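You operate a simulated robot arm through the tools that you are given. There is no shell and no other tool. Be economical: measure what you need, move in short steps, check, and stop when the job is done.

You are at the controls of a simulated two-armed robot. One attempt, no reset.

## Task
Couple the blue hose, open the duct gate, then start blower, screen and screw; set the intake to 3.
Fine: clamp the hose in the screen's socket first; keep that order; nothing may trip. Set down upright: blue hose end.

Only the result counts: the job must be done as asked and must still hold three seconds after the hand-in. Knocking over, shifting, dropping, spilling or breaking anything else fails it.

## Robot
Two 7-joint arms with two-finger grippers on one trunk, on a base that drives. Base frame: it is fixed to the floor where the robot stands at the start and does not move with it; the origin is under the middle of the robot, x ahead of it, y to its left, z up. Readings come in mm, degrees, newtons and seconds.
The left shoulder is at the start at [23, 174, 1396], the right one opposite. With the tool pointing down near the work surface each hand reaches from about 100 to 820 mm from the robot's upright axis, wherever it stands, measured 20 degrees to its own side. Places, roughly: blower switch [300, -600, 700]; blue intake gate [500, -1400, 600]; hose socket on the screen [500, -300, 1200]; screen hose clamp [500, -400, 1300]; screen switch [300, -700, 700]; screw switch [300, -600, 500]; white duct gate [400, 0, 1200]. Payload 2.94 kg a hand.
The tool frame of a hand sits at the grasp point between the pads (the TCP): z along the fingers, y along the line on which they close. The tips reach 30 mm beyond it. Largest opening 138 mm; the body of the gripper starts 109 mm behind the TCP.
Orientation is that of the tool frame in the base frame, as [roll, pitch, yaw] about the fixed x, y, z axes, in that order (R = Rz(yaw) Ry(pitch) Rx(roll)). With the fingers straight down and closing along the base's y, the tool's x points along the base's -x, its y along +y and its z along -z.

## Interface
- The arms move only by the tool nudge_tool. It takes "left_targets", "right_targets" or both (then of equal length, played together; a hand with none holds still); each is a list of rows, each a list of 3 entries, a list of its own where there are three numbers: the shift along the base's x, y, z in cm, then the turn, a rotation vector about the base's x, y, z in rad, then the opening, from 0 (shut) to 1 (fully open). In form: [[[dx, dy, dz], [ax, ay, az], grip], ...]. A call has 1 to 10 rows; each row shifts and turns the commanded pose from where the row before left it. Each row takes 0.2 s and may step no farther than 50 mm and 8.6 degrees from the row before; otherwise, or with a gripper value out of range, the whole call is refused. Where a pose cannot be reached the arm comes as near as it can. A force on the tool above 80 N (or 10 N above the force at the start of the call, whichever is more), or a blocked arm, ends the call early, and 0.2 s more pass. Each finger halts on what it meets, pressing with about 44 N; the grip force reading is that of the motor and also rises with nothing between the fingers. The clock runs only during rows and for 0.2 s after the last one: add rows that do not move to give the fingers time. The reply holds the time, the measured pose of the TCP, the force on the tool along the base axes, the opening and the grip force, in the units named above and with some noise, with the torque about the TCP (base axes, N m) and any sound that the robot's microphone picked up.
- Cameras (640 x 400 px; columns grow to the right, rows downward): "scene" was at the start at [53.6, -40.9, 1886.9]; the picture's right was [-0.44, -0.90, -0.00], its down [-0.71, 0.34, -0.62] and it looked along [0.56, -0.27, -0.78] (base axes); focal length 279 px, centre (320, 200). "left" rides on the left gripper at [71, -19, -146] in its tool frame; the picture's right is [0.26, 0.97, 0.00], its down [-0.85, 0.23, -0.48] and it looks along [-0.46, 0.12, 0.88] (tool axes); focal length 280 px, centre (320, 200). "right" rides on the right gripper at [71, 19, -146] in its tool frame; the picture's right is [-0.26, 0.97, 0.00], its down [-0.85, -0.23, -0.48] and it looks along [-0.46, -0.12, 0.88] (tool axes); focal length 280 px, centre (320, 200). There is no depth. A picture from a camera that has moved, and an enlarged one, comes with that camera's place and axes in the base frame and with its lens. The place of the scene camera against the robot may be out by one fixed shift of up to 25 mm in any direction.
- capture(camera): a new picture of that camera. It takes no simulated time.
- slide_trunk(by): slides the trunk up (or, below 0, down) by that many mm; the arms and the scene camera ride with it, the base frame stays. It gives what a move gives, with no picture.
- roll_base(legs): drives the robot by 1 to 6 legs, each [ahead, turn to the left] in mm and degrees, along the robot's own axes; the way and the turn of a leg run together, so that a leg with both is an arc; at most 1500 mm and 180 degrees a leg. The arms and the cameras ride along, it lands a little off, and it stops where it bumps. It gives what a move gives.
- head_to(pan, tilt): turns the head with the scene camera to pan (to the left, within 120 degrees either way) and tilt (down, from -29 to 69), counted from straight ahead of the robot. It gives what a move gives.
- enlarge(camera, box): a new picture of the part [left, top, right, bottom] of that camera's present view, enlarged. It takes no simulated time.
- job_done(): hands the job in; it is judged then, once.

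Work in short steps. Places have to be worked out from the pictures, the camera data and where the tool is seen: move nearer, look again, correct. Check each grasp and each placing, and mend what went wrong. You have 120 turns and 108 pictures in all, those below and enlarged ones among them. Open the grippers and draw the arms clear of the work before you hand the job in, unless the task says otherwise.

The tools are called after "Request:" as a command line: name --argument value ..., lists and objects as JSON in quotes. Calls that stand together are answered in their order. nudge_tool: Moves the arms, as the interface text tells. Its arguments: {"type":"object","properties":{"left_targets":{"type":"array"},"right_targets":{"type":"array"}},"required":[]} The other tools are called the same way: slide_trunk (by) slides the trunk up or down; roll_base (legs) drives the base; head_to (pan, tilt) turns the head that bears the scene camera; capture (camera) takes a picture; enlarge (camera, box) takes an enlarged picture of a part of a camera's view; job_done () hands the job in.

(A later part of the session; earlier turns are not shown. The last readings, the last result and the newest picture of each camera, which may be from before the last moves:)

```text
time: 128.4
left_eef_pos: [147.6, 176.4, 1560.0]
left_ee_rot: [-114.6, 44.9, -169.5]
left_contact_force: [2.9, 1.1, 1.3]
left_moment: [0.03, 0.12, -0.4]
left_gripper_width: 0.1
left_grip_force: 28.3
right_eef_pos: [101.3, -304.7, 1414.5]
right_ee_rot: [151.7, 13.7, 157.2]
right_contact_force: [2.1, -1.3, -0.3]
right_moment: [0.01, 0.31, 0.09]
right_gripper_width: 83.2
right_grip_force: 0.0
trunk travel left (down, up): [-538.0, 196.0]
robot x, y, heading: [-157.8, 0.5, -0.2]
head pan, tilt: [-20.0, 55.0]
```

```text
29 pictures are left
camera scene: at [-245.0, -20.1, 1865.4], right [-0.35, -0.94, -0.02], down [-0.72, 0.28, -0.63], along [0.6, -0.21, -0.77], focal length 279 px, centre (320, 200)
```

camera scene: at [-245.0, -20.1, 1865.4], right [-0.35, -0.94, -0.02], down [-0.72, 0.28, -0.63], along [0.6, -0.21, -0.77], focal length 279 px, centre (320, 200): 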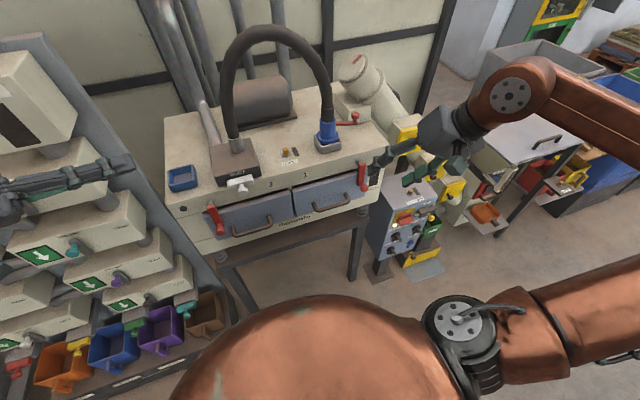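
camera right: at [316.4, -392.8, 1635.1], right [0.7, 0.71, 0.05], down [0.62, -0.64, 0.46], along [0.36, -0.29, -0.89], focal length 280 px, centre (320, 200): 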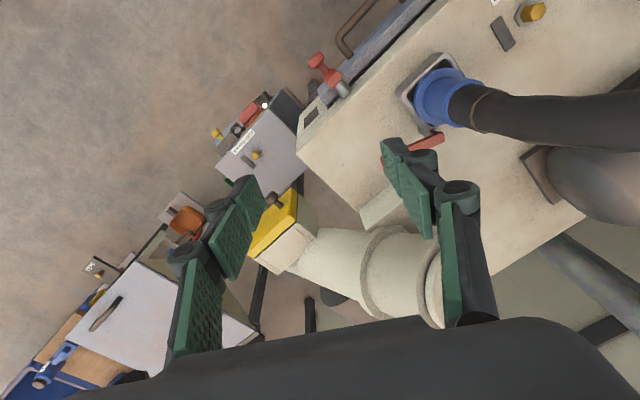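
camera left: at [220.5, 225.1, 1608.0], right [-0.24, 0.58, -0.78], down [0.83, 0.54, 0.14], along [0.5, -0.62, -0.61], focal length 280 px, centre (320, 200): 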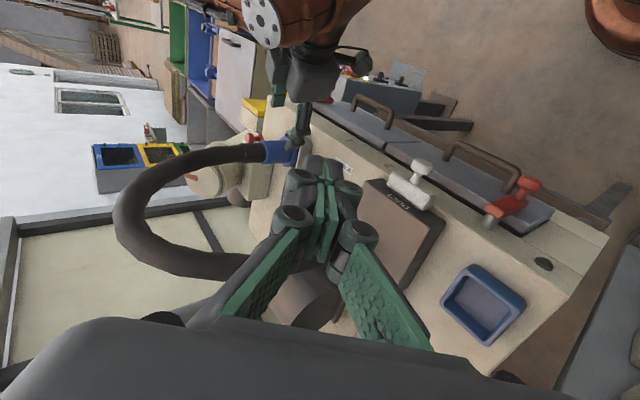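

The left arm is now clear of the chest. I wait with small head moves to see if the swing finally decays.

Request:
head_to --pan -60 --tilt 55

Request:
head_to --pan -20 --tilt 55

Request:
head_to --pan -60 --tilt 55

Request:
head_to --pan -20 --tilt 55

Request:
head_to --pan -60 --tilt 55

Request:
head_to --pan -20 --tilt 55

```text
time: 129.5
left_eef_pos: [382.3, 183.6, 1535.3]
left_ee_rot: [-123.0, 47.2, -174.6]
left_contact_force: [0.2, 1.4, 0.1]
left_moment: [-0.06, 0.05, -0.13]
left_gripper_width: 0.0
left_grip_force: 28.4
right_eef_pos: [359.8, -261.2, 1367.5]
right_ee_rot: [147.0, 7.1, 161.7]
right_contact_force: [3.1, 0.9, -0.3]
right_moment: [-0.09, 0.23, 0.15]
right_gripper_width: 82.6
right_grip_force: 0.0
trunk travel left (down, up): [-538.0, 196.0]
robot x, y, heading: [-156.6, -4.8, 1.4]
head pan, tilt: [-60.0, 55.0]
```

```text
time: 130.5
left_eef_pos: [263.9, 173.4, 1504.9]
left_ee_rot: [-115.5, 35.9, -165.7]
left_contact_force: [-1.8, -1.4, -0.3]
left_moment: [-0.11, -0.14, 0.16]
left_gripper_width: 0.0
left_grip_force: 28.5
right_eef_pos: [189.1, -346.5, 1393.4]
right_ee_rot: [152.4, 10.1, 150.7]
right_contact_force: [-3.0, -0.3, 0.5]
right_moment: [0.02, -0.2, -0.04]
right_gripper_width: 83.0
right_grip_force: 0.2
trunk travel left (down, up): [-538.0, 196.0]
robot x, y, heading: [-151.1, 0.7, -0.1]
head pan, tilt: [-20.0, 55.0]
```

```text
time: 131.6
left_eef_pos: [271.1, 170.4, 1557.3]
left_ee_rot: [-121.4, 51.1, -173.9]
left_contact_force: [1.6, -0.4, 1.8]
left_moment: [0.11, 0.14, -0.14]
left_gripper_width: 0.1
left_grip_force: 28.5
right_eef_pos: [251.3, -271.9, 1387.3]
right_ee_rot: [146.1, 10.8, 161.1]
right_contact_force: [0.4, -0.5, -0.6]
right_moment: [0.01, 0.12, 0.05]
right_gripper_width: 82.9
right_grip_force: 0.0
trunk travel left (down, up): [-538.0, 196.0]
robot x, y, heading: [-157.2, -2.6, 0.2]
head pan, tilt: [-60.0, 55.0]
```

```text
time: 132.7
left_eef_pos: [358.4, 167.1, 1505.7]
left_ee_rot: [-118.2, 37.2, -171.0]
left_contact_force: [-3.3, 0.2, -0.5]
left_moment: [0.1, -0.11, 0.39]
left_gripper_width: 0.0
left_grip_force: 28.6
right_eef_pos: [300.5, -299.4, 1364.5]
right_ee_rot: [152.3, 5.5, 159.1]
right_contact_force: [-3.4, -0.3, 3.5]
right_moment: [0.05, -0.33, -0.15]
right_gripper_width: 82.8
right_grip_force: 0.4
trunk travel left (down, up): [-538.0, 196.0]
robot x, y, heading: [-154.0, 1.0, 0.5]
head pan, tilt: [-20.0, 55.0]
```

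```text
time: 133.7
left_eef_pos: [164.2, 169.0, 1555.7]
left_ee_rot: [-115.2, 44.4, -169.8]
left_contact_force: [4.3, -0.6, 1.4]
left_moment: [0.1, 0.2, -0.44]
left_gripper_width: 0.0
left_grip_force: 28.3
right_eef_pos: [119.7, -308.6, 1409.3]
right_ee_rot: [151.6, 13.1, 157.5]
right_contact_force: [2.9, -2.4, 1.9]
right_moment: [0.06, 0.37, 0.15]
right_gripper_width: 83.1
right_grip_force: 0.0
trunk travel left (down, up): [-538.0, 196.0]
robot x, y, heading: [-152.0, -0.7, -0.0]
head pan, tilt: [-60.0, 55.0]
```

```text
time: 134.8
left_eef_pos: [358.1, 169.9, 1542.0]
left_ee_rot: [-122.7, 48.2, -175.0]
left_contact_force: [0.4, -0.4, -1.0]
left_moment: [-0.05, 0.04, -0.08]
left_gripper_width: 0.0
left_grip_force: 28.2
right_eef_pos: [331.2, -271.2, 1370.7]
right_ee_rot: [146.8, 7.9, 161.0]
right_contact_force: [1.0, -0.5, -0.7]
right_moment: [0.04, 0.06, 0.08]
right_gripper_width: 82.7
right_grip_force: 0.1
trunk travel left (down, up): [-538.0, 196.0]
robot x, y, heading: [-154.7, -0.3, 0.1]
head pan, tilt: [-20.0, 55.0]
```

No contact now, just a slow swing. I wait considerably longer.

Request:
head_to --pan 118 --tilt 55

Request:
head_to --pan -118 --tilt 55

Request:
head_to --pan 118 --tilt 55

Request:
head_to --pan -118 --tilt 55

Request:
head_to --pan -20 --tilt 55

Request:
head_to --pan -25 --tilt 55

Request:
head_to --pan -20 --tilt 55

```text
time: 137.0
left_eef_pos: [225.4, 173.6, 1556.9]
left_ee_rot: [-118.7, 50.2, -171.2]
left_contact_force: [1.2, -1.1, 1.2]
left_moment: [0.14, 0.2, -0.08]
left_gripper_width: 0.1
left_grip_force: 28.1
right_eef_pos: [200.9, -272.3, 1391.8]
right_ee_rot: [146.2, 11.8, 161.8]
right_contact_force: [0.0, -0.8, 0.1]
right_moment: [0.02, 0.01, 0.01]
right_gripper_width: 82.8
right_grip_force: 0.0
trunk travel left (down, up): [-538.0, 196.0]
robot x, y, heading: [-155.6, -1.5, -0.2]
head pan, tilt: [118.0, 55.0]
```

```text
time: 140.4
left_eef_pos: [262.8, 173.2, 1556.9]
left_ee_rot: [-120.6, 50.7, -173.0]
left_contact_force: [2.3, 0.0, -0.5]
left_moment: [-0.02, 0.09, -0.22]
left_gripper_width: 0.1
left_grip_force: 28.4
right_eef_pos: [241.6, -271.4, 1389.4]
right_ee_rot: [145.8, 11.2, 161.2]
right_contact_force: [1.6, 0.3, 0.6]
right_moment: [-0.04, 0.14, 0.09]
right_gripper_width: 82.6
right_grip_force: 0.1
trunk travel left (down, up): [-538.0, 196.0]
robot x, y, heading: [-159.6, 2.5, -0.0]
head pan, tilt: [-118.0, 55.0]
```

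```text
time: 143.7
left_eef_pos: [280.2, 170.2, 1556.3]
left_ee_rot: [-121.2, 50.5, -173.6]
left_contact_force: [2.2, -0.5, -0.9]
left_moment: [-0.06, 0.03, -0.18]
left_gripper_width: 0.1
left_grip_force: 28.2
right_eef_pos: [258.4, -272.2, 1385.6]
right_ee_rot: [146.0, 10.7, 161.0]
right_contact_force: [1.1, -0.2, -0.7]
right_moment: [0.01, 0.14, 0.09]
right_gripper_width: 82.9
right_grip_force: 0.0
trunk travel left (down, up): [-538.0, 196.0]
robot x, y, heading: [-153.5, 1.6, -0.1]
head pan, tilt: [118.0, 55.0]
```

```text
time: 147.1
left_eef_pos: [290.7, 167.9, 1555.4]
left_ee_rot: [-121.5, 50.3, -173.9]
left_contact_force: [2.1, 0.0, -0.4]
left_moment: [0.02, 0.06, -0.16]
left_gripper_width: 0.0
left_grip_force: 28.8
right_eef_pos: [268.4, -273.7, 1383.3]
right_ee_rot: [146.1, 10.3, 161.0]
right_contact_force: [0.3, 0.5, -0.6]
right_moment: [0.02, 0.12, 0.08]
right_gripper_width: 82.9
right_grip_force: 0.2
trunk travel left (down, up): [-538.0, 196.0]
robot x, y, heading: [-155.5, 0.7, -0.0]
head pan, tilt: [-118.0, 55.0]
```

```text
time: 148.8
left_eef_pos: [282.4, 170.4, 1555.6]
left_ee_rot: [-121.3, 50.5, -173.6]
left_contact_force: [2.6, -0.4, -0.2]
left_moment: [-0.02, 0.06, -0.22]
left_gripper_width: 0.2
left_grip_force: 28.2
right_eef_pos: [260.9, -273.1, 1385.8]
right_ee_rot: [146.1, 10.4, 161.1]
right_contact_force: [1.2, 0.4, 0.3]
right_moment: [0.01, 0.15, 0.1]
right_gripper_width: 82.6
right_grip_force: 0.1
trunk travel left (down, up): [-538.0, 196.0]
robot x, y, heading: [-158.8, -3.2, -0.1]
head pan, tilt: [-20.0, 55.0]
```

```text
time: 149.5
left_eef_pos: [245.0, 167.5, 1525.1]
left_ee_rot: [-116.3, 40.1, -168.6]
left_contact_force: [0.4, 0.4, 0.0]
left_moment: [-0.04, 0.03, -0.04]
left_gripper_width: 0.0
left_grip_force: 28.6
right_eef_pos: [185.4, -335.0, 1390.2]
right_ee_rot: [152.6, 11.5, 153.8]
right_contact_force: [-1.0, -3.5, 2.4]
right_moment: [0.29, -0.09, 0.09]
right_gripper_width: 83.0
right_grip_force: 0.2
trunk travel left (down, up): [-538.0, 196.0]
robot x, y, heading: [-160.4, 5.4, 0.3]
head pan, tilt: [-25.0, 55.0]
```

```text
time: 150.1
left_eef_pos: [351.3, 175.6, 1543.7]
left_ee_rot: [-121.0, 48.1, -173.3]
left_contact_force: [-0.9, 0.3, 1.4]
left_moment: [0.12, 0.05, 0.05]
left_gripper_width: 0.2
left_grip_force: 28.5
right_eef_pos: [322.7, -267.5, 1374.2]
right_ee_rot: [146.7, 8.4, 161.3]
right_contact_force: [2.4, 0.7, 0.5]
right_moment: [-0.1, 0.23, 0.1]
right_gripper_width: 82.9
right_grip_force: 0.0
trunk travel left (down, up): [-538.0, 196.0]
robot x, y, heading: [-156.3, 0.9, 0.7]
head pan, tilt: [-20.0, 55.0]
```

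Between calls it settles smoothly, but each new call kicks it. I check with the right-hand camera whether anything is touching the body or base.

Request:
capture --camera "right"

Request:
capture --camera "left"

```text
28 pictures are left
camera right: at [218.4, -299.3, 1496.0], right [0.43, 0.71, 0.56], down [0.61, -0.69, 0.39], along [0.66, 0.17, -0.73], focal length 280 px, centre (320, 200)
```

right: 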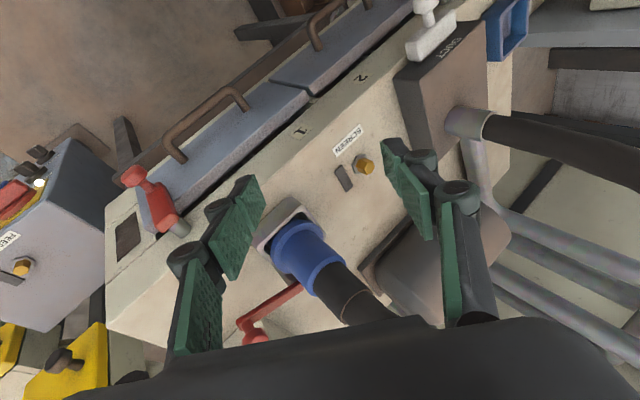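

```text
27 pictures are left
camera left: at [222.2, 275.8, 1551.5], right [0.38, 0.55, -0.75], down [0.47, 0.58, 0.66], along [0.8, -0.6, -0.03], focal length 280 px, centre (320, 200)
```

left: 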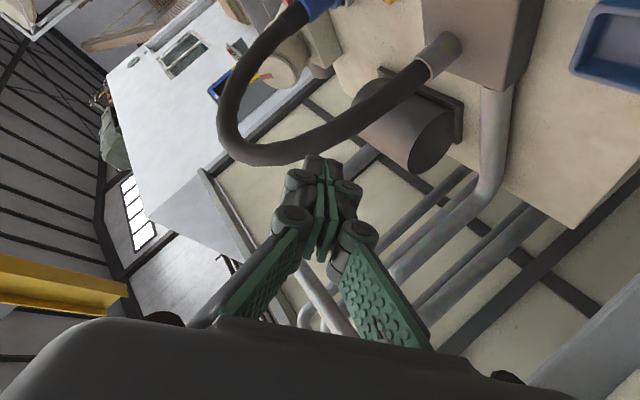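

The cuff still stands in its socket. I try to back the robot away from the table so that a swing can't reach anything, in repeated short attempts.

Request:
roll_base --legs '[[-150, 0]]'

Request:
roll_base --legs '[[-150, 0]]'

Request:
head_to --pan 110 --tilt 55

Request:
head_to --pan -20 --tilt 55

```text
time: 150.9
left_eef_pos: [-5.0, 185.7, 1596.1]
left_ee_rot: [-118.7, 63.9, -169.0]
left_contact_force: [3.7, -3.4, 6.3]
left_moment: [0.61, 0.44, -0.2]
left_gripper_width: 0.0
left_grip_force: 28.1
right_eef_pos: [19.2, -233.3, 1411.5]
right_ee_rot: [138.3, 17.0, 165.9]
right_contact_force: [3.9, -1.2, 0.5]
right_moment: [0.09, 0.26, 0.17]
right_gripper_width: 82.9
right_grip_force: 0.1
trunk travel left (down, up): [-538.0, 196.0]
robot x, y, heading: [-164.1, -1.0, 1.4]
head pan, tilt: [-20.0, 55.0]
stopped in leg 1: the robot was blocked; the commanded pose is now the measured one
```

```text
time: 151.7
left_eef_pos: [266.7, 189.3, 1529.4]
left_ee_rot: [-123.4, 59.7, -175.5]
left_contact_force: [-4.9, 0.1, 2.6]
left_moment: [0.24, 0.08, 0.46]
left_gripper_width: 0.0
left_grip_force: 27.4
right_eef_pos: [294.4, -257.7, 1342.9]
right_ee_rot: [141.3, 8.9, 160.1]
right_contact_force: [-2.2, 1.7, 5.0]
right_moment: [-0.36, 0.08, -0.19]
right_gripper_width: 82.6
right_grip_force: 0.1
trunk travel left (down, up): [-538.0, 196.0]
robot x, y, heading: [-187.4, -1.1, 1.7]
head pan, tilt: [-20.0, 55.0]
stopped in leg 1: the robot was blocked; the commanded pose is now the measured one
```

```text
time: 153.8
left_eef_pos: [279.5, 194.5, 1545.5]
left_ee_rot: [-121.0, 58.2, -172.8]
left_contact_force: [-0.2, 0.6, -1.5]
left_moment: [-0.15, -0.06, 0.03]
left_gripper_width: 0.0
left_grip_force: 28.6
right_eef_pos: [349.3, -230.2, 1357.9]
right_ee_rot: [136.1, 10.6, 159.1]
right_contact_force: [2.7, 0.5, -0.5]
right_moment: [-0.11, 0.28, 0.21]
right_gripper_width: 82.8
right_grip_force: 0.1
trunk travel left (down, up): [-538.0, 196.0]
robot x, y, heading: [-186.4, -0.8, 1.2]
head pan, tilt: [110.0, 55.0]
```

```text
time: 155.9
left_eef_pos: [214.8, 182.2, 1551.7]
left_ee_rot: [-122.8, 59.5, -175.2]
left_contact_force: [1.5, -0.3, -0.3]
left_moment: [0.06, 0.13, -0.14]
left_gripper_width: 0.1
left_grip_force: 28.7
right_eef_pos: [300.4, -239.9, 1371.0]
right_ee_rot: [134.3, 13.0, 158.0]
right_contact_force: [1.0, -0.3, 0.1]
right_moment: [0.02, 0.06, 0.08]
right_gripper_width: 82.6
right_grip_force: 0.1
trunk travel left (down, up): [-538.0, 196.0]
robot x, y, heading: [-187.9, 0.3, 1.6]
head pan, tilt: [-20.0, 55.0]
```

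It does creep back. Continue with several short legs.

Request:
roll_base --legs '[[-60, 0]]'

Request:
roll_base --legs '[[-60, 0]]'

Request:
roll_base --legs '[[-60, 0]]'

Request:
roll_base --legs '[[-60, 0]]'

Request:
head_to --pan 110 --tilt 55

Request:
head_to --pan -20 --tilt 55

Request:
capture --camera "scene"

```text
time: 156.7
left_eef_pos: [-3.0, 175.2, 1599.2]
left_ee_rot: [-119.2, 73.6, -172.1]
left_contact_force: [-0.1, -5.9, -4.1]
left_moment: [-0.68, -0.42, -0.07]
left_gripper_width: 0.0
left_grip_force: 28.2
right_eef_pos: [98.2, -277.1, 1441.4]
right_ee_rot: [129.2, 24.5, 150.2]
right_contact_force: [1.1, -1.3, 3.5]
right_moment: [-0.08, 0.18, 0.01]
right_gripper_width: 82.8
right_grip_force: 0.0
trunk travel left (down, up): [-538.0, 196.0]
robot x, y, heading: [-200.1, -3.4, 1.3]
head pan, tilt: [-20.0, 55.0]
stopped in leg 1: the robot was blocked; the commanded pose is now the measured one
```

```text
time: 157.4
left_eef_pos: [326.0, 181.1, 1501.0]
left_ee_rot: [-126.3, 61.0, -177.7]
left_contact_force: [-6.3, -2.3, 1.7]
left_moment: [0.25, -0.06, 0.72]
left_gripper_width: 0.0
left_grip_force: 28.1
right_eef_pos: [398.5, -261.4, 1335.0]
right_ee_rot: [133.5, 14.3, 150.9]
right_contact_force: [-4.6, 3.8, 5.8]
right_moment: [-0.65, -0.16, -0.56]
right_gripper_width: 83.0
right_grip_force: 0.2
trunk travel left (down, up): [-538.0, 196.0]
robot x, y, heading: [-198.1, -0.5, 1.1]
head pan, tilt: [-20.0, 55.0]
stopped in leg 1: the robot was blocked; the commanded pose is now the measured one
```

```text
time: 158.1
left_eef_pos: [28.6, 182.0, 1599.6]
left_ee_rot: [-127.6, 72.8, -177.9]
left_contact_force: [1.1, -0.9, 0.8]
left_moment: [0.1, 0.08, -0.14]
left_gripper_width: 0.0
left_grip_force: 28.1
right_eef_pos: [211.6, -246.7, 1390.8]
right_ee_rot: [121.2, 18.9, 146.7]
right_contact_force: [4.2, 0.8, -1.1]
right_moment: [0.07, 0.08, 0.23]
right_gripper_width: 83.1
right_grip_force: 0.0
trunk travel left (down, up): [-538.0, 196.0]
robot x, y, heading: [-203.1, 4.5, 3.0]
head pan, tilt: [-20.0, 55.0]
stopped in leg 1: the robot was blocked; the commanded pose is now the measured one
```

```text
time: 158.8
left_eef_pos: [-64.5, 174.9, 1665.8]
left_ee_rot: [18.6, 88.0, -34.6]
left_contact_force: [-2.1, 0.3, 0.0]
left_moment: [0.11, 0.08, 0.13]
left_gripper_width: 0.0
left_grip_force: 28.1
right_eef_pos: [145.3, -330.5, 1490.6]
right_ee_rot: [107.2, 33.7, 125.0]
right_contact_force: [-2.0, 0.1, -0.7]
right_moment: [-0.02, -0.05, -0.05]
right_gripper_width: 82.8
right_grip_force: 0.1
trunk travel left (down, up): [-538.0, 196.0]
robot x, y, heading: [-211.7, 1.5, 2.9]
head pan, tilt: [-20.0, 55.0]
stopped in leg 1: the robot was blocked; the commanded pose is now the measured one
```

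```text
time: 161.0
left_eef_pos: [56.9, 180.8, 1620.3]
left_ee_rot: [-109.4, 84.6, -163.4]
left_contact_force: [-1.6, 0.4, 1.2]
left_moment: [0.04, 0.02, 0.23]
left_gripper_width: 0.0
left_grip_force: 28.1
right_eef_pos: [254.3, -312.6, 1447.2]
right_ee_rot: [112.7, 30.6, 129.1]
right_contact_force: [-3.1, 1.2, 1.0]
right_moment: [-0.07, 0.02, -0.16]
right_gripper_width: 82.8
right_grip_force: 0.4
trunk travel left (down, up): [-538.0, 196.0]
robot x, y, heading: [-216.1, 3.9, 3.2]
head pan, tilt: [110.0, 55.0]
```

```text
time: 163.1
left_eef_pos: [168.5, 186.6, 1568.5]
left_ee_rot: [-127.3, 70.4, 179.4]
left_contact_force: [-4.3, 0.7, -3.8]
left_moment: [-0.22, -0.2, 0.21]
left_gripper_width: 0.1
left_grip_force: 28.3
right_eef_pos: [337.0, -287.3, 1374.3]
right_ee_rot: [122.7, 22.6, 138.7]
right_contact_force: [-4.7, -1.5, 1.9]
right_moment: [-0.07, -0.08, -0.14]
right_gripper_width: 82.7
right_grip_force: 0.1
trunk travel left (down, up): [-538.0, 196.0]
robot x, y, heading: [-210.0, 6.0, 3.1]
head pan, tilt: [-20.0, 55.0]
```

```text
26 pictures are left
camera scene: at [-14.5, -24.9, 1856.4], right [-0.29, -0.96, 0.02], down [-0.83, 0.24, -0.51], along [0.49, -0.17, -0.86], focal length 279 px, centre (320, 200)
```

scene: 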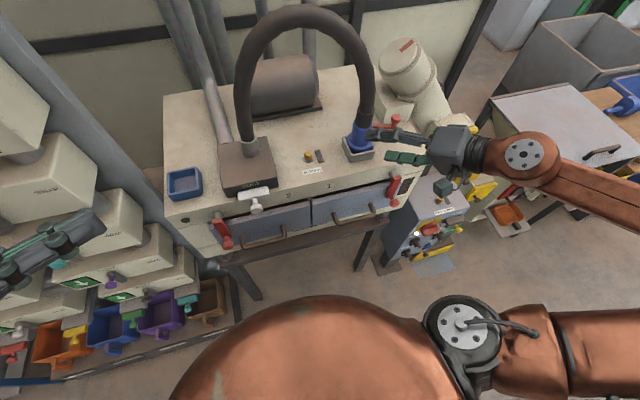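

I let it settle for a long time, then issue a pure hold to see whether the kick is gone once it is fully at rest.

Request:
head_to --pan 118 --tilt 55

Request:
head_to --pan -118 --tilt 55

Request:
head_to --pan 118 --tilt 55

Request:
head_to --pan -118 --tilt 55

Request:
head_to --pan 118 --tilt 55

Request:
head_to --pan -20 --tilt 55

Request:
nudge_tool --right_targets '[[[0, 0, 0], [0, 0, 0], 0.6], [[0, 0, 0], [0, 0, 0], 0.6], [[0, 0, 0], [0, 0, 0], 0.6], [[0, 0, 0], [0, 0, 0], 0.6], [[0, 0, 0], [0, 0, 0], 0.6]]' --left_targets '[[[0, 0, 0], [0, 0, 0], 0], [[0, 0, 0], [0, 0, 0], 0], [[0, 0, 0], [0, 0, 0], 0], [[0, 0, 0], [0, 0, 0], 0], [[0, 0, 0], [0, 0, 0], 0]]'

```text
time: 165.3
left_eef_pos: [136.7, 192.4, 1583.1]
left_ee_rot: [-130.4, 71.7, 176.4]
left_contact_force: [1.7, -0.5, 0.6]
left_moment: [-0.06, 0.0, -0.2]
left_gripper_width: 0.0
left_grip_force: 28.0
right_eef_pos: [317.5, -254.0, 1371.3]
right_ee_rot: [123.1, 20.3, 143.3]
right_contact_force: [1.3, 0.7, -0.4]
right_moment: [-0.03, 0.04, 0.06]
right_gripper_width: 82.7
right_grip_force: 0.2
trunk travel left (down, up): [-538.0, 196.0]
robot x, y, heading: [-210.6, -0.2, 3.2]
head pan, tilt: [118.0, 55.0]
```

```text
time: 168.6
left_eef_pos: [151.4, 196.6, 1589.5]
left_ee_rot: [-123.8, 72.8, -177.0]
left_contact_force: [-2.2, 0.1, -1.3]
left_moment: [0.01, -0.08, 0.24]
left_gripper_width: 0.0
left_grip_force: 27.9
right_eef_pos: [329.5, -254.3, 1369.8]
right_ee_rot: [123.3, 21.7, 142.5]
right_contact_force: [2.1, 1.2, 0.2]
right_moment: [-0.09, 0.14, 0.07]
right_gripper_width: 82.6
right_grip_force: 0.0
trunk travel left (down, up): [-538.0, 196.0]
robot x, y, heading: [-207.1, 0.8, 3.4]
head pan, tilt: [-118.0, 55.0]
```

```text
time: 172.0
left_eef_pos: [162.6, 186.8, 1575.6]
left_ee_rot: [-126.3, 71.2, 179.9]
left_contact_force: [-10.0, -9.6, -9.9]
left_moment: [-0.74, -0.88, 1.55]
left_gripper_width: 0.0
left_grip_force: 28.1
right_eef_pos: [332.6, -284.3, 1377.8]
right_ee_rot: [122.2, 22.6, 138.4]
right_contact_force: [-4.9, 0.3, 1.9]
right_moment: [-0.13, -0.09, -0.23]
right_gripper_width: 82.9
right_grip_force: 0.1
trunk travel left (down, up): [-538.0, 196.0]
robot x, y, heading: [-207.6, 3.1, 3.3]
head pan, tilt: [118.0, 55.0]
```

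```text
time: 175.3
left_eef_pos: [151.8, 183.7, 1568.4]
left_ee_rot: [-127.5, 72.0, 179.4]
left_contact_force: [-5.5, 0.3, -10.7]
left_moment: [-0.81, -0.63, 0.38]
left_gripper_width: 0.0
left_grip_force: 28.7
right_eef_pos: [327.5, -285.9, 1371.8]
right_ee_rot: [122.5, 22.6, 138.9]
right_contact_force: [-2.1, -0.3, 3.8]
right_moment: [-0.3, 0.23, -0.15]
right_gripper_width: 82.5
right_grip_force: 0.0
trunk travel left (down, up): [-538.0, 196.0]
robot x, y, heading: [-209.6, 1.4, 3.4]
head pan, tilt: [-118.0, 55.0]
```

```text
time: 178.7
left_eef_pos: [112.8, 179.5, 1581.9]
left_ee_rot: [-125.4, 78.1, -179.3]
left_contact_force: [-1.8, -0.9, -4.5]
left_moment: [-0.43, -0.25, 0.07]
left_gripper_width: 0.0
left_grip_force: 27.9
right_eef_pos: [304.7, -292.2, 1394.8]
right_ee_rot: [118.8, 26.0, 135.7]
right_contact_force: [1.7, 1.1, -1.3]
right_moment: [0.08, -0.08, -0.01]
right_gripper_width: 82.9
right_grip_force: 0.0
trunk travel left (down, up): [-538.0, 196.0]
robot x, y, heading: [-212.3, -0.3, 3.2]
head pan, tilt: [118.0, 55.0]
```

```text
time: 180.9
left_eef_pos: [137.5, 195.4, 1589.3]
left_ee_rot: [-128.3, 72.7, 178.8]
left_contact_force: [0.0, 1.0, -2.3]
left_moment: [-0.1, -0.04, -0.14]
left_gripper_width: 0.2
left_grip_force: 27.7
right_eef_pos: [319.5, -251.8, 1372.3]
right_ee_rot: [123.1, 21.2, 143.3]
right_contact_force: [0.2, 1.1, -0.5]
right_moment: [-0.06, 0.08, -0.01]
right_gripper_width: 82.7
right_grip_force: 0.0
trunk travel left (down, up): [-538.0, 196.0]
robot x, y, heading: [-211.4, 1.0, 3.1]
head pan, tilt: [-20.0, 55.0]
```

```text
time: 181.2
left_eef_pos: [-21.0, 196.4, 1602.4]
left_ee_rot: [-135.4, 80.1, 176.7]
left_contact_force: [1.2, 0.7, 0.6]
left_moment: [0.11, 0.08, -0.13]
left_gripper_width: 0.1
left_grip_force: 28.3
right_eef_pos: [209.8, -263.7, 1392.5]
right_ee_rot: [117.1, 17.7, 144.0]
right_contact_force: [0.7, -0.7, 0.0]
right_moment: [0.03, 0.03, 0.13]
right_gripper_width: 82.8
right_grip_force: 0.0
trunk travel left (down, up): [-538.0, 196.0]
robot x, y, heading: [-212.5, 0.7, 3.4]
head pan, tilt: [-20.0, 55.0]
stopped in row 1 (left hand): the arm was blocked; the commanded pose is now the measured one
```

The kick persists and the left hand shows contact loads, so the left arm is probably jammed against the body. I try to free it: outward, forward and rolled back, in repeated short calls.

Request:
nudge_tool --left_targets '[[[2.5, 4, 0], [0.12, 0, 0], 0], [[2.5, 4, 0], [0.12, 0, 0], 0], [[2.5, 4, 0], [0.12, 0, 0], 0]]'

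Request:
nudge_tool --left_targets '[[[2.5, 4, 0], [0.12, 0, 0], 0], [[2.5, 4, 0], [0.12, 0, 0], 0], [[2.5, 4, 0], [0.12, 0, 0], 0]]'

Request:
nudge_tool --left_targets '[[[2.5, 4, 0], [0.12, 0, 0], 0], [[2.5, 4, 0], [0.12, 0, 0], 0], [[2.5, 4, 0], [0.12, 0, 0], 0]]'

Request:
nudge_tool --left_targets '[[[2.5, 4, 0], [0.12, 0, 0], 0], [[2.5, 4, 0], [0.12, 0, 0], 0], [[2.5, 4, 0], [0.12, 0, 0], 0]]'

Request:
nudge_tool --left_targets '[[[2.5, 4, 0], [0.12, 0, 0], 0], [[2.5, 4, 0], [0.12, 0, 0], 0], [[2.5, 4, 0], [0.12, 0, 0], 0]]'

Request:
head_to --pan 60 --tilt 40

Request:
capture --camera "scene"

```text
time: 181.6
left_eef_pos: [-185.8, 198.2, 1606.0]
left_ee_rot: [171.1, 84.1, 121.4]
left_contact_force: [8.1, -1.3, -1.5]
left_moment: [-0.15, -0.03, -0.7]
left_gripper_width: 0.0
left_grip_force: 28.7
right_eef_pos: [61.3, -274.2, 1440.1]
right_ee_rot: [111.7, 25.0, 139.6]
right_contact_force: [2.2, -9.4, -1.2]
right_moment: [0.46, -0.02, 0.74]
right_gripper_width: 83.2
right_grip_force: 0.0
trunk travel left (down, up): [-538.0, 196.0]
robot x, y, heading: [-217.3, -0.6, 3.0]
head pan, tilt: [-20.0, 55.0]
stopped in row 1 (left hand): the arm was blocked; the commanded pose is now the measured one
```

```text
time: 182.0
left_eef_pos: [-64.7, 203.5, 1570.5]
left_ee_rot: [142.9, 70.6, 91.9]
left_contact_force: [-1.8, -0.1, -0.6]
left_moment: [0.01, -0.06, 0.23]
left_gripper_width: 0.0
left_grip_force: 28.5
right_eef_pos: [158.9, -358.0, 1433.4]
right_ee_rot: [112.0, 26.5, 126.1]
right_contact_force: [-2.4, -0.5, 1.6]
right_moment: [-0.03, 0.05, -0.04]
right_gripper_width: 82.9
right_grip_force: 0.2
trunk travel left (down, up): [-538.0, 196.0]
robot x, y, heading: [-211.0, 2.7, 3.3]
head pan, tilt: [-20.0, 55.0]
stopped in row 2 (right hand): the arm was blocked; the commanded pose is now the measured one
```

```text
time: 182.3
left_eef_pos: [175.4, 239.4, 1495.9]
left_ee_rot: [165.3, 66.0, 114.2]
left_contact_force: [0.1, 1.7, -12.5]
left_moment: [-1.11, -0.77, -0.23]
left_gripper_width: 0.1
left_grip_force: 28.7
right_eef_pos: [359.2, -361.9, 1357.3]
right_ee_rot: [117.2, 22.8, 126.1]
right_contact_force: [3.8, -3.4, 0.1]
right_moment: [0.16, 0.21, 0.47]
right_gripper_width: 82.8
right_grip_force: 0.0
trunk travel left (down, up): [-538.0, 196.0]
robot x, y, heading: [-217.0, 1.1, 3.0]
head pan, tilt: [-20.0, 55.0]
stopped in row 1 (left hand): the arm was blocked; the commanded pose is now the measured one
```

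```text
time: 182.8
left_eef_pos: [173.1, 299.9, 1475.4]
left_ee_rot: [162.6, 56.9, 112.3]
left_contact_force: [1.1, 0.7, 0.5]
left_moment: [-0.02, 0.0, -0.08]
left_gripper_width: 0.1
left_grip_force: 28.3
right_eef_pos: [333.5, -258.5, 1338.8]
right_ee_rot: [119.1, 15.8, 141.5]
right_contact_force: [3.4, 0.5, 3.8]
right_moment: [-0.32, 0.49, 0.25]
right_gripper_width: 82.7
right_grip_force: 0.1
trunk travel left (down, up): [-538.0, 196.0]
robot x, y, heading: [-204.7, -0.8, 3.2]
head pan, tilt: [-20.0, 55.0]
stopped in row 2 (right hand): the arm was blocked; the commanded pose is now the measured one
```

```text
time: 183.2
left_eef_pos: [-57.0, 290.4, 1561.6]
left_ee_rot: [101.9, 58.2, 55.3]
left_contact_force: [9.5, -1.1, -2.1]
left_moment: [-0.11, -0.01, -0.7]
left_gripper_width: 0.0
left_grip_force: 28.5
right_eef_pos: [200.6, -236.0, 1376.0]
right_ee_rot: [116.6, 25.6, 152.4]
right_contact_force: [1.8, 0.3, 0.5]
right_moment: [-0.02, 0.15, 0.15]
right_gripper_width: 82.6
right_grip_force: 0.1
trunk travel left (down, up): [-538.0, 196.0]
robot x, y, heading: [-211.8, -1.6, 3.7]
head pan, tilt: [-20.0, 55.0]
stopped in row 1 (left hand): the arm was blocked; the commanded pose is now the measured one
```

```text
time: 184.7
left_eef_pos: [17.2, 287.8, 1538.6]
left_ee_rot: [111.4, 53.1, 61.0]
left_contact_force: [11.4, 30.2, 23.8]
left_moment: [2.02, 1.36, -1.53]
left_gripper_width: 0.1
left_grip_force: 25.6
right_eef_pos: [246.0, -242.2, 1354.4]
right_ee_rot: [118.9, 20.3, 150.4]
right_contact_force: [13.0, -7.3, 5.7]
right_moment: [0.05, 0.81, 1.61]
right_gripper_width: 82.8
right_grip_force: 0.0
trunk travel left (down, up): [-538.0, 196.0]
robot x, y, heading: [-212.7, 1.9, 2.4]
head pan, tilt: [60.0, 40.0]
```

```text
25 pictures are left
camera scene: at [-13.2, 83.6, 1876.5], right [0.88, -0.46, -0.08], down [-0.37, -0.57, -0.73], along [0.29, 0.67, -0.68], focal length 279 px, centre (320, 200)
```

scene: 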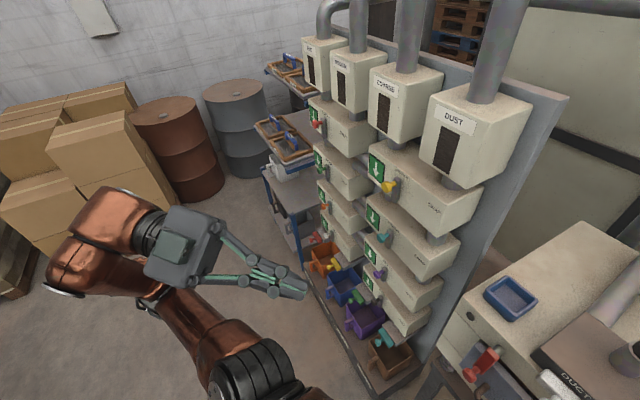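

I give it another settle-and-hold test with the left arm now outward.

Request:
head_to --pan -118 --tilt 55

Request:
head_to --pan 118 --tilt 55

Request:
head_to --pan -20 --tilt 55

Request:
head_to --pan -25 --tilt 55

Request:
head_to --pan -20 --tilt 55

```text
time: 187.4
left_eef_pos: [-0.8, 265.4, 1547.6]
left_ee_rot: [112.4, 53.2, 60.8]
left_contact_force: [-2.9, -1.5, -1.7]
left_moment: [-0.1, -0.19, 0.38]
left_gripper_width: 0.0
left_grip_force: 28.1
right_eef_pos: [225.8, -271.3, 1355.1]
right_ee_rot: [116.4, 20.0, 140.9]
right_contact_force: [-0.7, 3.3, -0.8]
right_moment: [-0.21, -0.03, -0.36]
right_gripper_width: 82.5
right_grip_force: 0.0
trunk travel left (down, up): [-538.0, 196.0]
robot x, y, heading: [-209.7, 2.4, 3.1]
head pan, tilt: [-118.0, 55.0]
```

```text
time: 190.7
left_eef_pos: [-96.5, 261.1, 1564.8]
left_ee_rot: [106.4, 50.7, 56.3]
left_contact_force: [0.8, 0.2, 0.5]
left_moment: [0.01, 0.02, -0.09]
left_gripper_width: 0.0
left_grip_force: 28.5
right_eef_pos: [143.5, -282.9, 1383.2]
right_ee_rot: [113.3, 22.6, 138.5]
right_contact_force: [0.5, -0.3, -0.2]
right_moment: [0.03, 0.03, 0.07]
right_gripper_width: 82.6
right_grip_force: 0.0
trunk travel left (down, up): [-538.0, 196.0]
robot x, y, heading: [-211.7, 1.9, 3.3]
head pan, tilt: [118.0, 55.0]
```

```text
time: 192.9
left_eef_pos: [-38.8, 265.0, 1557.9]
left_ee_rot: [109.5, 52.3, 58.6]
left_contact_force: [-0.1, -1.2, -1.1]
left_moment: [-0.11, -0.04, -0.02]
left_gripper_width: 0.0
left_grip_force: 27.8
right_eef_pos: [192.4, -278.5, 1365.7]
right_ee_rot: [115.1, 21.0, 139.7]
right_contact_force: [1.2, 1.1, -0.9]
right_moment: [0.0, 0.05, 0.03]
right_gripper_width: 82.9
right_grip_force: 0.0
trunk travel left (down, up): [-538.0, 196.0]
robot x, y, heading: [-214.5, 2.2, 3.4]
head pan, tilt: [-20.0, 55.0]
```

```text
time: 193.6
left_eef_pos: [-94.6, 264.0, 1568.2]
left_ee_rot: [106.2, 51.2, 56.2]
left_contact_force: [0.6, 0.6, 0.8]
left_moment: [0.05, 0.04, -0.01]
left_gripper_width: 0.0
left_grip_force: 28.4
right_eef_pos: [143.5, -280.9, 1384.8]
right_ee_rot: [113.2, 22.7, 138.9]
right_contact_force: [0.3, -0.3, -0.6]
right_moment: [0.03, 0.0, 0.07]
right_gripper_width: 83.1
right_grip_force: 0.1
trunk travel left (down, up): [-538.0, 196.0]
robot x, y, heading: [-209.5, 3.9, 3.4]
head pan, tilt: [-25.0, 55.0]
```

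```text
time: 194.3
left_eef_pos: [-96.2, 265.0, 1567.4]
left_ee_rot: [105.9, 51.3, 55.9]
left_contact_force: [-0.7, -0.1, 1.6]
left_moment: [0.08, 0.05, -0.04]
left_gripper_width: 0.1
left_grip_force: 28.5
right_eef_pos: [142.0, -281.3, 1385.7]
right_ee_rot: [113.1, 22.8, 138.8]
right_contact_force: [-0.1, 0.6, 0.9]
right_moment: [-0.02, 0.04, 0.01]
right_gripper_width: 83.0
right_grip_force: 0.4
trunk travel left (down, up): [-538.0, 196.0]
robot x, y, heading: [-213.4, -2.2, 3.3]
head pan, tilt: [-20.0, 55.0]
```

It's calm at last (two readings agree). Carefully reorient the right hand to point down, moving up and right, away from the cuff.

Request:
nudge_tool --right_targets '[[[0, 0, 0], [0, 0, 0], 0.6], [[0, -1, 1], [-0.042, 0.051, 0], 0.6], [[0.5, -1, 1], [-0.085, 0.103, 0], 0.6], [[1, -1, 1], [-0.085, 0.103, 0], 0.6], [[1, -1, 1], [-0.085, 0.103, 0], 0.6], [[1, -1, 1], [-0.085, 0.103, 0], 0.6], [[1, -1, 1], [-0.085, 0.103, 0], 0.6], [[1, -1, 0], [-0.085, 0.103, 0], 0.6], [[1, -1, 0], [-0.085, 0.103, 0], 0.6], [[0, 0, 0], [0, 0, 0], 0.6]]'

Request:
head_to --pan -25 --tilt 50

Request:
capture --camera "scene"

```text
time: 194.6
left_eef_pos: [-45.6, 264.1, 1560.3]
left_ee_rot: [109.1, 52.2, 58.4]
left_contact_force: [1.3, -0.7, 0.4]
left_moment: [0.03, 0.01, -0.1]
left_gripper_width: 0.0
left_grip_force: 28.0
right_eef_pos: [186.4, -279.4, 1371.9]
right_ee_rot: [114.6, 21.4, 139.5]
right_contact_force: [1.1, 0.2, -0.1]
right_moment: [0.04, 0.05, 0.08]
right_gripper_width: 82.8
right_grip_force: 0.0
trunk travel left (down, up): [-538.0, 196.0]
robot x, y, heading: [-213.8, 1.2, 3.3]
head pan, tilt: [-20.0, 55.0]
stopped in row 1 (left hand): the arm was blocked; the commanded pose is now the measured one
```

```text
time: 195.2
left_eef_pos: [-65.1, 265.5, 1562.4]
left_ee_rot: [107.6, 51.9, 57.4]
left_contact_force: [0.1, 0.3, 0.0]
left_moment: [-0.01, 0.0, 0.01]
left_gripper_width: 0.0
left_grip_force: 28.7
right_eef_pos: [169.8, -278.0, 1374.8]
right_ee_rot: [114.1, 21.8, 139.2]
right_contact_force: [0.3, 0.2, 0.3]
right_moment: [-0.01, -0.02, -0.01]
right_gripper_width: 82.8
right_grip_force: 0.0
trunk travel left (down, up): [-538.0, 196.0]
robot x, y, heading: [-214.7, 4.6, 3.2]
head pan, tilt: [-25.0, 50.0]
```

```text
24 pictures are left
camera scene: at [-152.2, -34.3, 1860.2], right [-0.37, -0.93, 0.0], down [-0.71, 0.28, -0.64], along [0.6, -0.24, -0.77], focal length 279 px, centre (320, 200)
```

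scene: 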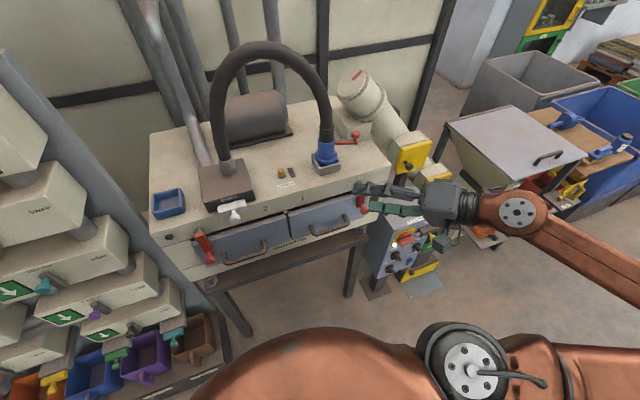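

The kick is much smaller now and the torso is upright. Try the reorientation again.

Request:
nudge_tool --right_targets '[[[0, 0, 0], [0, 0, 0], 0.6], [[0, 0, 0], [0, 0, 0], 0.6], [[0, 0, 0], [0, 0, 0], 0.6]]'

Request:
head_to --pan 60 --tilt 50

Request:
nudge_tool --right_targets '[[[0, 0, 0], [0, 0, 0], 0.6], [[0, 0, 0], [0, 0, 0], 0.6], [[0, 0, 0], [0, 0, 0], 0.6]]'

Request:
nudge_tool --right_targets '[[[0, 0, 0], [0, 0, 0], 0.6], [[0, -1, 1], [-0.042, 0.051, 0], 0.6], [[0.5, -1, 1], [-0.085, 0.103, 0], 0.6], [[1, -1, 1], [-0.085, 0.103, 0], 0.6], [[1, -1, 1], [-0.085, 0.103, 0], 0.6], [[1, -1, 1], [-0.085, 0.103, 0], 0.6], [[1, -1, 1], [-0.085, 0.103, 0], 0.6], [[1, -1, 0], [-0.085, 0.103, 0], 0.6], [[1, -1, 0], [-0.085, 0.103, 0], 0.6], [[0, 0, 0], [0, 0, 0], 0.6]]'

```text
time: 196.1
left_eef_pos: [-65.3, 265.2, 1562.8]
left_ee_rot: [107.8, 52.0, 57.4]
left_contact_force: [1.0, -0.6, 0.0]
left_moment: [-0.04, 0.01, 0.0]
left_gripper_width: 0.0
left_grip_force: 28.3
right_eef_pos: [169.8, -278.4, 1374.6]
right_ee_rot: [114.1, 21.9, 139.3]
right_contact_force: [-0.2, 0.1, 0.0]
right_moment: [-0.04, 0.02, 0.04]
right_gripper_width: 82.7
right_grip_force: 0.0
trunk travel left (down, up): [-538.0, 196.0]
robot x, y, heading: [-213.5, 2.6, 3.3]
head pan, tilt: [-25.0, 50.0]
```

```text
time: 197.6
left_eef_pos: [-66.4, 264.6, 1562.3]
left_ee_rot: [107.7, 51.9, 57.3]
left_contact_force: [-0.3, 0.1, 0.1]
left_moment: [-0.02, 0.0, -0.01]
left_gripper_width: 0.0
left_grip_force: 28.3
right_eef_pos: [169.4, -279.4, 1375.2]
right_ee_rot: [114.1, 21.9, 139.2]
right_contact_force: [-0.7, 0.2, 0.2]
right_moment: [-0.05, 0.01, 0.02]
right_gripper_width: 82.8
right_grip_force: 0.1
trunk travel left (down, up): [-538.0, 196.0]
robot x, y, heading: [-210.7, 2.5, 3.4]
head pan, tilt: [60.0, 50.0]
```

```text
time: 198.4
left_eef_pos: [-64.4, 265.3, 1562.4]
left_ee_rot: [107.7, 52.0, 57.3]
left_contact_force: [0.5, -0.8, 0.4]
left_moment: [-0.02, 0.0, 0.02]
left_gripper_width: 0.0
left_grip_force: 28.6
right_eef_pos: [169.6, -278.1, 1375.3]
right_ee_rot: [114.1, 21.8, 139.3]
right_contact_force: [0.6, 0.1, 0.0]
right_moment: [-0.02, 0.0, -0.02]
right_gripper_width: 83.0
right_grip_force: 0.0
trunk travel left (down, up): [-538.0, 196.0]
robot x, y, heading: [-214.8, 4.4, 3.4]
head pan, tilt: [60.0, 50.0]
```

```text
time: 200.6
left_eef_pos: [-68.3, 265.9, 1563.7]
left_ee_rot: [107.6, 51.9, 57.2]
left_contact_force: [-0.2, -0.8, -0.5]
left_moment: [-0.02, -0.01, 0.05]
left_gripper_width: 0.0
left_grip_force: 28.4
right_eef_pos: [233.0, -358.4, 1436.3]
right_ee_rot: [170.4, 4.0, 153.0]
right_contact_force: [0.3, 0.1, 0.1]
right_moment: [-0.01, -0.05, 0.0]
right_gripper_width: 82.9
right_grip_force: 0.1
trunk travel left (down, up): [-538.0, 196.0]
robot x, y, heading: [-213.3, -2.0, 3.4]
head pan, tilt: [60.0, 50.0]
```

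Fully stable again. Move the right hand above the knob, straightened and turned toward yaw 200°.

Request:
nudge_tool --right_targets '[[[2.5, -0.5, 0], [-0.062, 0.07, 0], 0.6], [[2.5, -0.5, 0], [-0.062, 0.07, 0], 0.6], [[3.4, -0.5, 0], [0, 0, 0.137], 0.6], [[3.4, -0.5, 0], [0, 0, 0.137], 0.6], [[3.4, -0.6, 0], [0, 0, 0.137], 0.6], [[3.4, -0.6, -1], [0, 0, 0.137], 0.6], [[3.4, -0.6, -1], [0, 0, 0.137], 0.6], [[3.2, -0.6, -1], [0, 0, 0.137], 0.6], [[0, 0, 0], [0, 0, 0], 0.6]]'

Request:
capture --camera "right"

```text
time: 202.6
left_eef_pos: [-66.2, 264.4, 1561.8]
left_ee_rot: [107.8, 51.9, 57.3]
left_contact_force: [-0.5, -0.6, 0.1]
left_moment: [0.01, 0.0, 0.07]
left_gripper_width: 0.0
left_grip_force: 28.5
right_eef_pos: [379.4, -309.2, 1365.5]
right_ee_rot: [-179.6, 0.1, -159.9]
right_contact_force: [0.1, 0.2, 0.4]
right_moment: [0.01, -0.03, -0.01]
right_gripper_width: 82.8
right_grip_force: 0.1
right hand out of reach, approached as far as the arm can: row 6, 7, 8
trunk travel left (down, up): [-538.0, 196.0]
robot x, y, heading: [-212.3, 3.6, 3.6]
head pan, tilt: [60.0, 50.0]
```

```text
23 pictures are left
camera right: at [307.0, -314.2, 1510.2], right [-0.09, 1.0, -0.01], down [0.87, 0.08, 0.48], along [0.48, 0.04, -0.88], focal length 280 px, centre (320, 200)
```

right: 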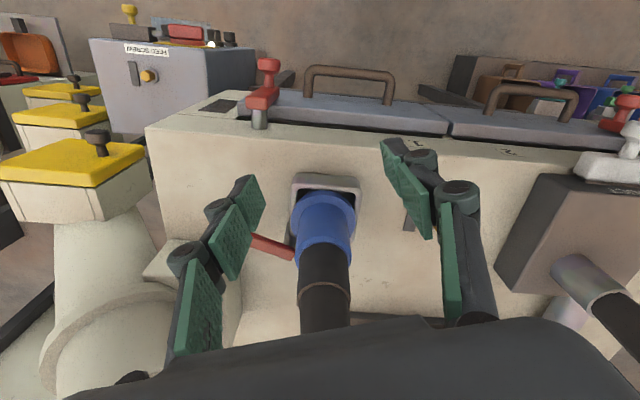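

Out of reach from here. I pull the hand back and right, then roll the base forward 130 mm (straightening the heading), and check stability.

Request:
nudge_tool --right_targets '[[[-3, 0, 2], [0, 0, 0], 0.6], [[-3, -2, 2], [0, 0, 0], 0.6], [[-2, -3, 2], [0, 0, 0], 0.6], [[-1, -3, 1], [0, 0, 0], 0.6], [[0, -3, 0], [0, 0, 0], 0.6], [[0, 0, 0], [0, 0, 0], 0.6]]'

Request:
roll_base --legs '[[65, -3]]'

Request:
head_to --pan -25 --tilt 50

Request:
roll_base --legs '[[65, 0]]'

Request:
head_to --pan -23 --tilt 50

```text
time: 204.0
left_eef_pos: [-64.5, 267.2, 1562.9]
left_ee_rot: [107.6, 52.0, 57.3]
left_contact_force: [-0.9, 0.2, -0.5]
left_moment: [0.0, -0.01, -0.03]
left_gripper_width: 0.0
left_grip_force: 27.6
right_eef_pos: [267.0, -375.2, 1417.0]
right_ee_rot: [-179.6, 0.1, -159.6]
right_contact_force: [0.8, -0.4, -0.1]
right_moment: [-0.01, 0.0, -0.04]
right_gripper_width: 82.8
right_grip_force: 0.0
right hand out of reach, approached as far as the arm can: row 3, 4, 5
trunk travel left (down, up): [-538.0, 196.0]
robot x, y, heading: [-213.0, -1.5, 3.5]
head pan, tilt: [60.0, 50.0]
```

```text
time: 205.0
left_eef_pos: [9.3, 259.4, 1563.6]
left_ee_rot: [107.4, 51.9, 54.1]
left_contact_force: [-0.3, -0.1, 0.4]
left_moment: [-0.03, 0.02, 0.01]
left_gripper_width: 0.0
left_grip_force: 28.0
right_eef_pos: [309.0, -397.1, 1417.6]
right_ee_rot: [-179.6, 0.2, -162.8]
right_contact_force: [0.0, 0.7, -0.8]
right_moment: [-0.03, -0.04, 0.01]
right_gripper_width: 82.8
right_grip_force: 0.1
trunk travel left (down, up): [-538.0, 196.0]
robot x, y, heading: [-149.0, 1.9, 0.5]
head pan, tilt: [60.0, 50.0]
```

```text
time: 206.6
left_eef_pos: [13.2, 259.9, 1562.9]
left_ee_rot: [107.6, 51.9, 54.4]
left_contact_force: [0.4, 0.0, -0.7]
left_moment: [0.02, -0.02, 0.01]
left_gripper_width: 0.0
left_grip_force: 28.5
right_eef_pos: [310.8, -397.8, 1417.6]
right_ee_rot: [-179.6, -0.1, -162.8]
right_contact_force: [0.6, -0.6, 0.0]
right_moment: [0.01, 0.01, -0.02]
right_gripper_width: 83.2
right_grip_force: 0.0
trunk travel left (down, up): [-538.0, 196.0]
robot x, y, heading: [-150.6, 5.4, 0.2]
head pan, tilt: [-25.0, 50.0]
```

```text
time: 207.6
left_eef_pos: [73.8, 261.8, 1563.6]
left_ee_rot: [107.3, 51.8, 54.0]
left_contact_force: [-0.5, 0.5, -0.1]
left_moment: [0.0, -0.03, 0.03]
left_gripper_width: 0.0
left_grip_force: 28.3
right_eef_pos: [370.0, -396.8, 1418.0]
right_ee_rot: [-179.6, 0.4, -162.7]
right_contact_force: [0.9, 0.7, 0.5]
right_moment: [-0.01, -0.05, 0.01]
right_gripper_width: 82.6
right_grip_force: 0.2
trunk travel left (down, up): [-538.0, 196.0]
robot x, y, heading: [-81.0, 3.8, 0.4]
head pan, tilt: [-25.0, 50.0]
```

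```text
time: 208.2
left_eef_pos: [80.0, 261.1, 1562.2]
left_ee_rot: [107.6, 52.0, 54.5]
left_contact_force: [0.1, -0.4, -0.7]
left_moment: [0.01, -0.03, -0.09]
left_gripper_width: 0.0
left_grip_force: 27.9
right_eef_pos: [378.6, -397.5, 1415.9]
right_ee_rot: [-179.7, -0.1, -162.8]
right_contact_force: [1.1, -0.9, -0.7]
right_moment: [-0.01, 0.1, 0.0]
right_gripper_width: 82.9
right_grip_force: 0.1
trunk travel left (down, up): [-538.0, 196.0]
robot x, y, heading: [-82.9, 1.7, 0.3]
head pan, tilt: [-23.0, 50.0]
```

Stable at x=-82. Now over the knob.

Request:
nudge_tool --right_targets '[[[3, 0, 0], [0, 0, 0], 0.6], [[3, 0, 0], [0, 0, 0], 0.6], [[3, -0.2, -1], [0, 0, 0], 0.6], [[1.8, -0.2, -1], [0, 0, 0], 0.6], [[0, 0, 0], [0, 0, 0], 0.6]]'

Request:
capture --camera "right"

```text
time: 209.4
left_eef_pos: [77.2, 259.6, 1564.0]
left_ee_rot: [107.4, 51.9, 54.2]
left_contact_force: [0.0, -0.2, 0.1]
left_moment: [0.03, -0.01, 0.02]
left_gripper_width: 0.1
left_grip_force: 28.4
right_eef_pos: [455.8, -362.4, 1381.6]
right_ee_rot: [-179.6, 0.2, -162.9]
right_contact_force: [-0.9, -0.2, -0.5]
right_moment: [-0.04, -0.04, 0.04]
right_gripper_width: 82.5
right_grip_force: 0.1
right hand out of reach, approached as far as the arm can: row 1, 2, 3, 4
trunk travel left (down, up): [-538.0, 196.0]
robot x, y, heading: [-85.1, 4.3, 0.7]
head pan, tilt: [-23.0, 50.0]
```

```text
22 pictures are left
camera right: at [382.9, -363.6, 1528.1], right [-0.03, 1.0, -0.01], down [0.88, 0.03, 0.48], along [0.48, 0.01, -0.88], focal length 280 px, centre (320, 200)
```

right: 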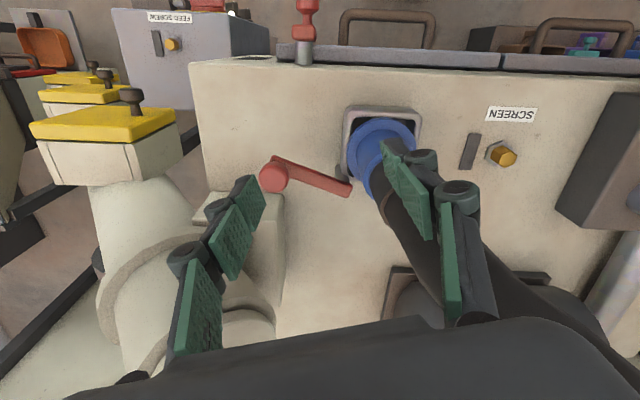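

The wrist is at its limit in this yaw, so I turn back to yaw ≈150°, and close the fingers: I will use them as a pusher on the knob ([490,-405]).

Request:
nudge_tool --right_targets '[[[0, 0, 0.5], [0, 0, -0.137], 0], [[0, 0, 0.5], [0, 0, -0.137], 0], [[0, 0, 0.5], [0, 0, -0.137], 0], [[0, 0, 0], [0, 0, -0.137], 0], [[0, 0, 0], [0, 0, -0.137], 0], [[0, 0, 0], [0, 0, -0.137], 0], [[2, -0.5, 0], [0, 0, 0], 0], [[0, 0, 0], [0, 0, 0], 0]]'

```text
time: 211.2
left_eef_pos: [77.2, 260.5, 1562.3]
left_ee_rot: [107.5, 52.0, 54.1]
left_contact_force: [0.3, 0.0, 0.4]
left_moment: [0.04, -0.01, 0.01]
left_gripper_width: 0.0
left_grip_force: 28.4
right_eef_pos: [475.6, -367.5, 1397.1]
right_ee_rot: [-179.6, 0.2, 150.2]
right_contact_force: [-0.7, 0.3, -0.2]
right_moment: [0.0, -0.04, -0.03]
right_gripper_width: 0.0
right_grip_force: 28.2
trunk travel left (down, up): [-538.0, 196.0]
robot x, y, heading: [-81.4, 4.2, 0.2]
head pan, tilt: [-23.0, 50.0]
```

Commanded and actual agree again. Approach behind the knob, descend, and push it along the arc toward the robot.

Request:
nudge_tool --right_targets '[[[2, -2.3, 0], [0, 0, 0], 0], [[2.1, -2.3, 0], [0, 0, 0], 0], [[0, 0, -4], [0, 0, 0], 0], [[0, 0, -4], [0, 0, 0], 0], [[0, 0, -1.2], [0, 0, 0], 0], [[0, 0, 0], [0, 0, 0], 0]]'

Request:
nudge_tool --right_targets '[[[-0.95, 0.05, 0], [0, 0, 0], 0], [[-0.95, 0.05, 0], [0, 0, 0], 0], [[-1, 0.32, 0], [0, 0, 0], 0], [[-1, 0.33, 0], [0, 0, 0], 0], [[0, 0, 0], [0, 0, 0], 0]]'

Request:
capture --camera "right"

```text
time: 212.6
left_eef_pos: [77.3, 259.3, 1563.1]
left_ee_rot: [107.6, 52.0, 54.2]
left_contact_force: [-0.9, 0.7, 0.7]
left_moment: [-0.02, -0.02, 0.04]
left_gripper_width: 0.4
left_grip_force: 28.4
right_eef_pos: [518.6, -412.8, 1303.4]
right_ee_rot: [-179.6, 0.0, 150.2]
right_contact_force: [1.0, 0.0, -0.6]
right_moment: [0.01, -0.01, 0.01]
right_gripper_width: 0.0
right_grip_force: 28.3
trunk travel left (down, up): [-538.0, 196.0]
robot x, y, heading: [-84.4, 4.6, 0.2]
head pan, tilt: [-23.0, 50.0]
```

```text
time: 213.8
left_eef_pos: [76.5, 261.0, 1563.0]
left_ee_rot: [107.7, 51.9, 54.2]
left_contact_force: [-0.3, -0.6, -0.2]
left_moment: [-0.04, 0.02, -0.01]
left_gripper_width: 0.0
left_grip_force: 28.9
right_eef_pos: [478.2, -406.0, 1303.7]
right_ee_rot: [-179.6, 0.2, 150.2]
right_contact_force: [0.7, 0.0, -0.5]
right_moment: [-0.03, 0.03, 0.04]
right_gripper_width: 0.0
right_grip_force: 27.5
trunk travel left (down, up): [-538.0, 196.0]
robot x, y, heading: [-77.6, -1.5, 0.3]
head pan, tilt: [-23.0, 50.0]
```

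```text
21 pictures are left
camera right: at [427.7, -352.9, 1450.4], right [0.71, 0.71, -0.01], down [0.62, -0.62, 0.48], along [0.33, -0.34, -0.88], focal length 280 px, centre (320, 200)
```

right: 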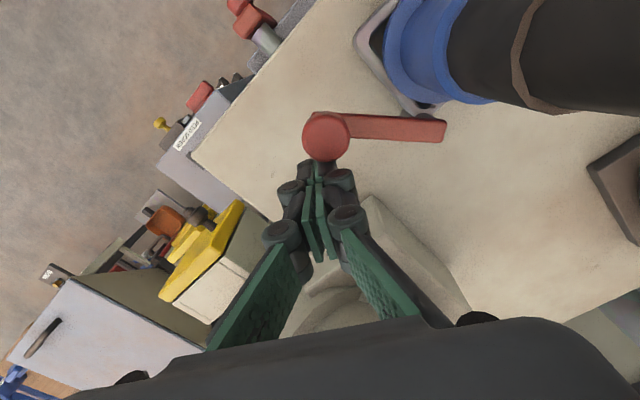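

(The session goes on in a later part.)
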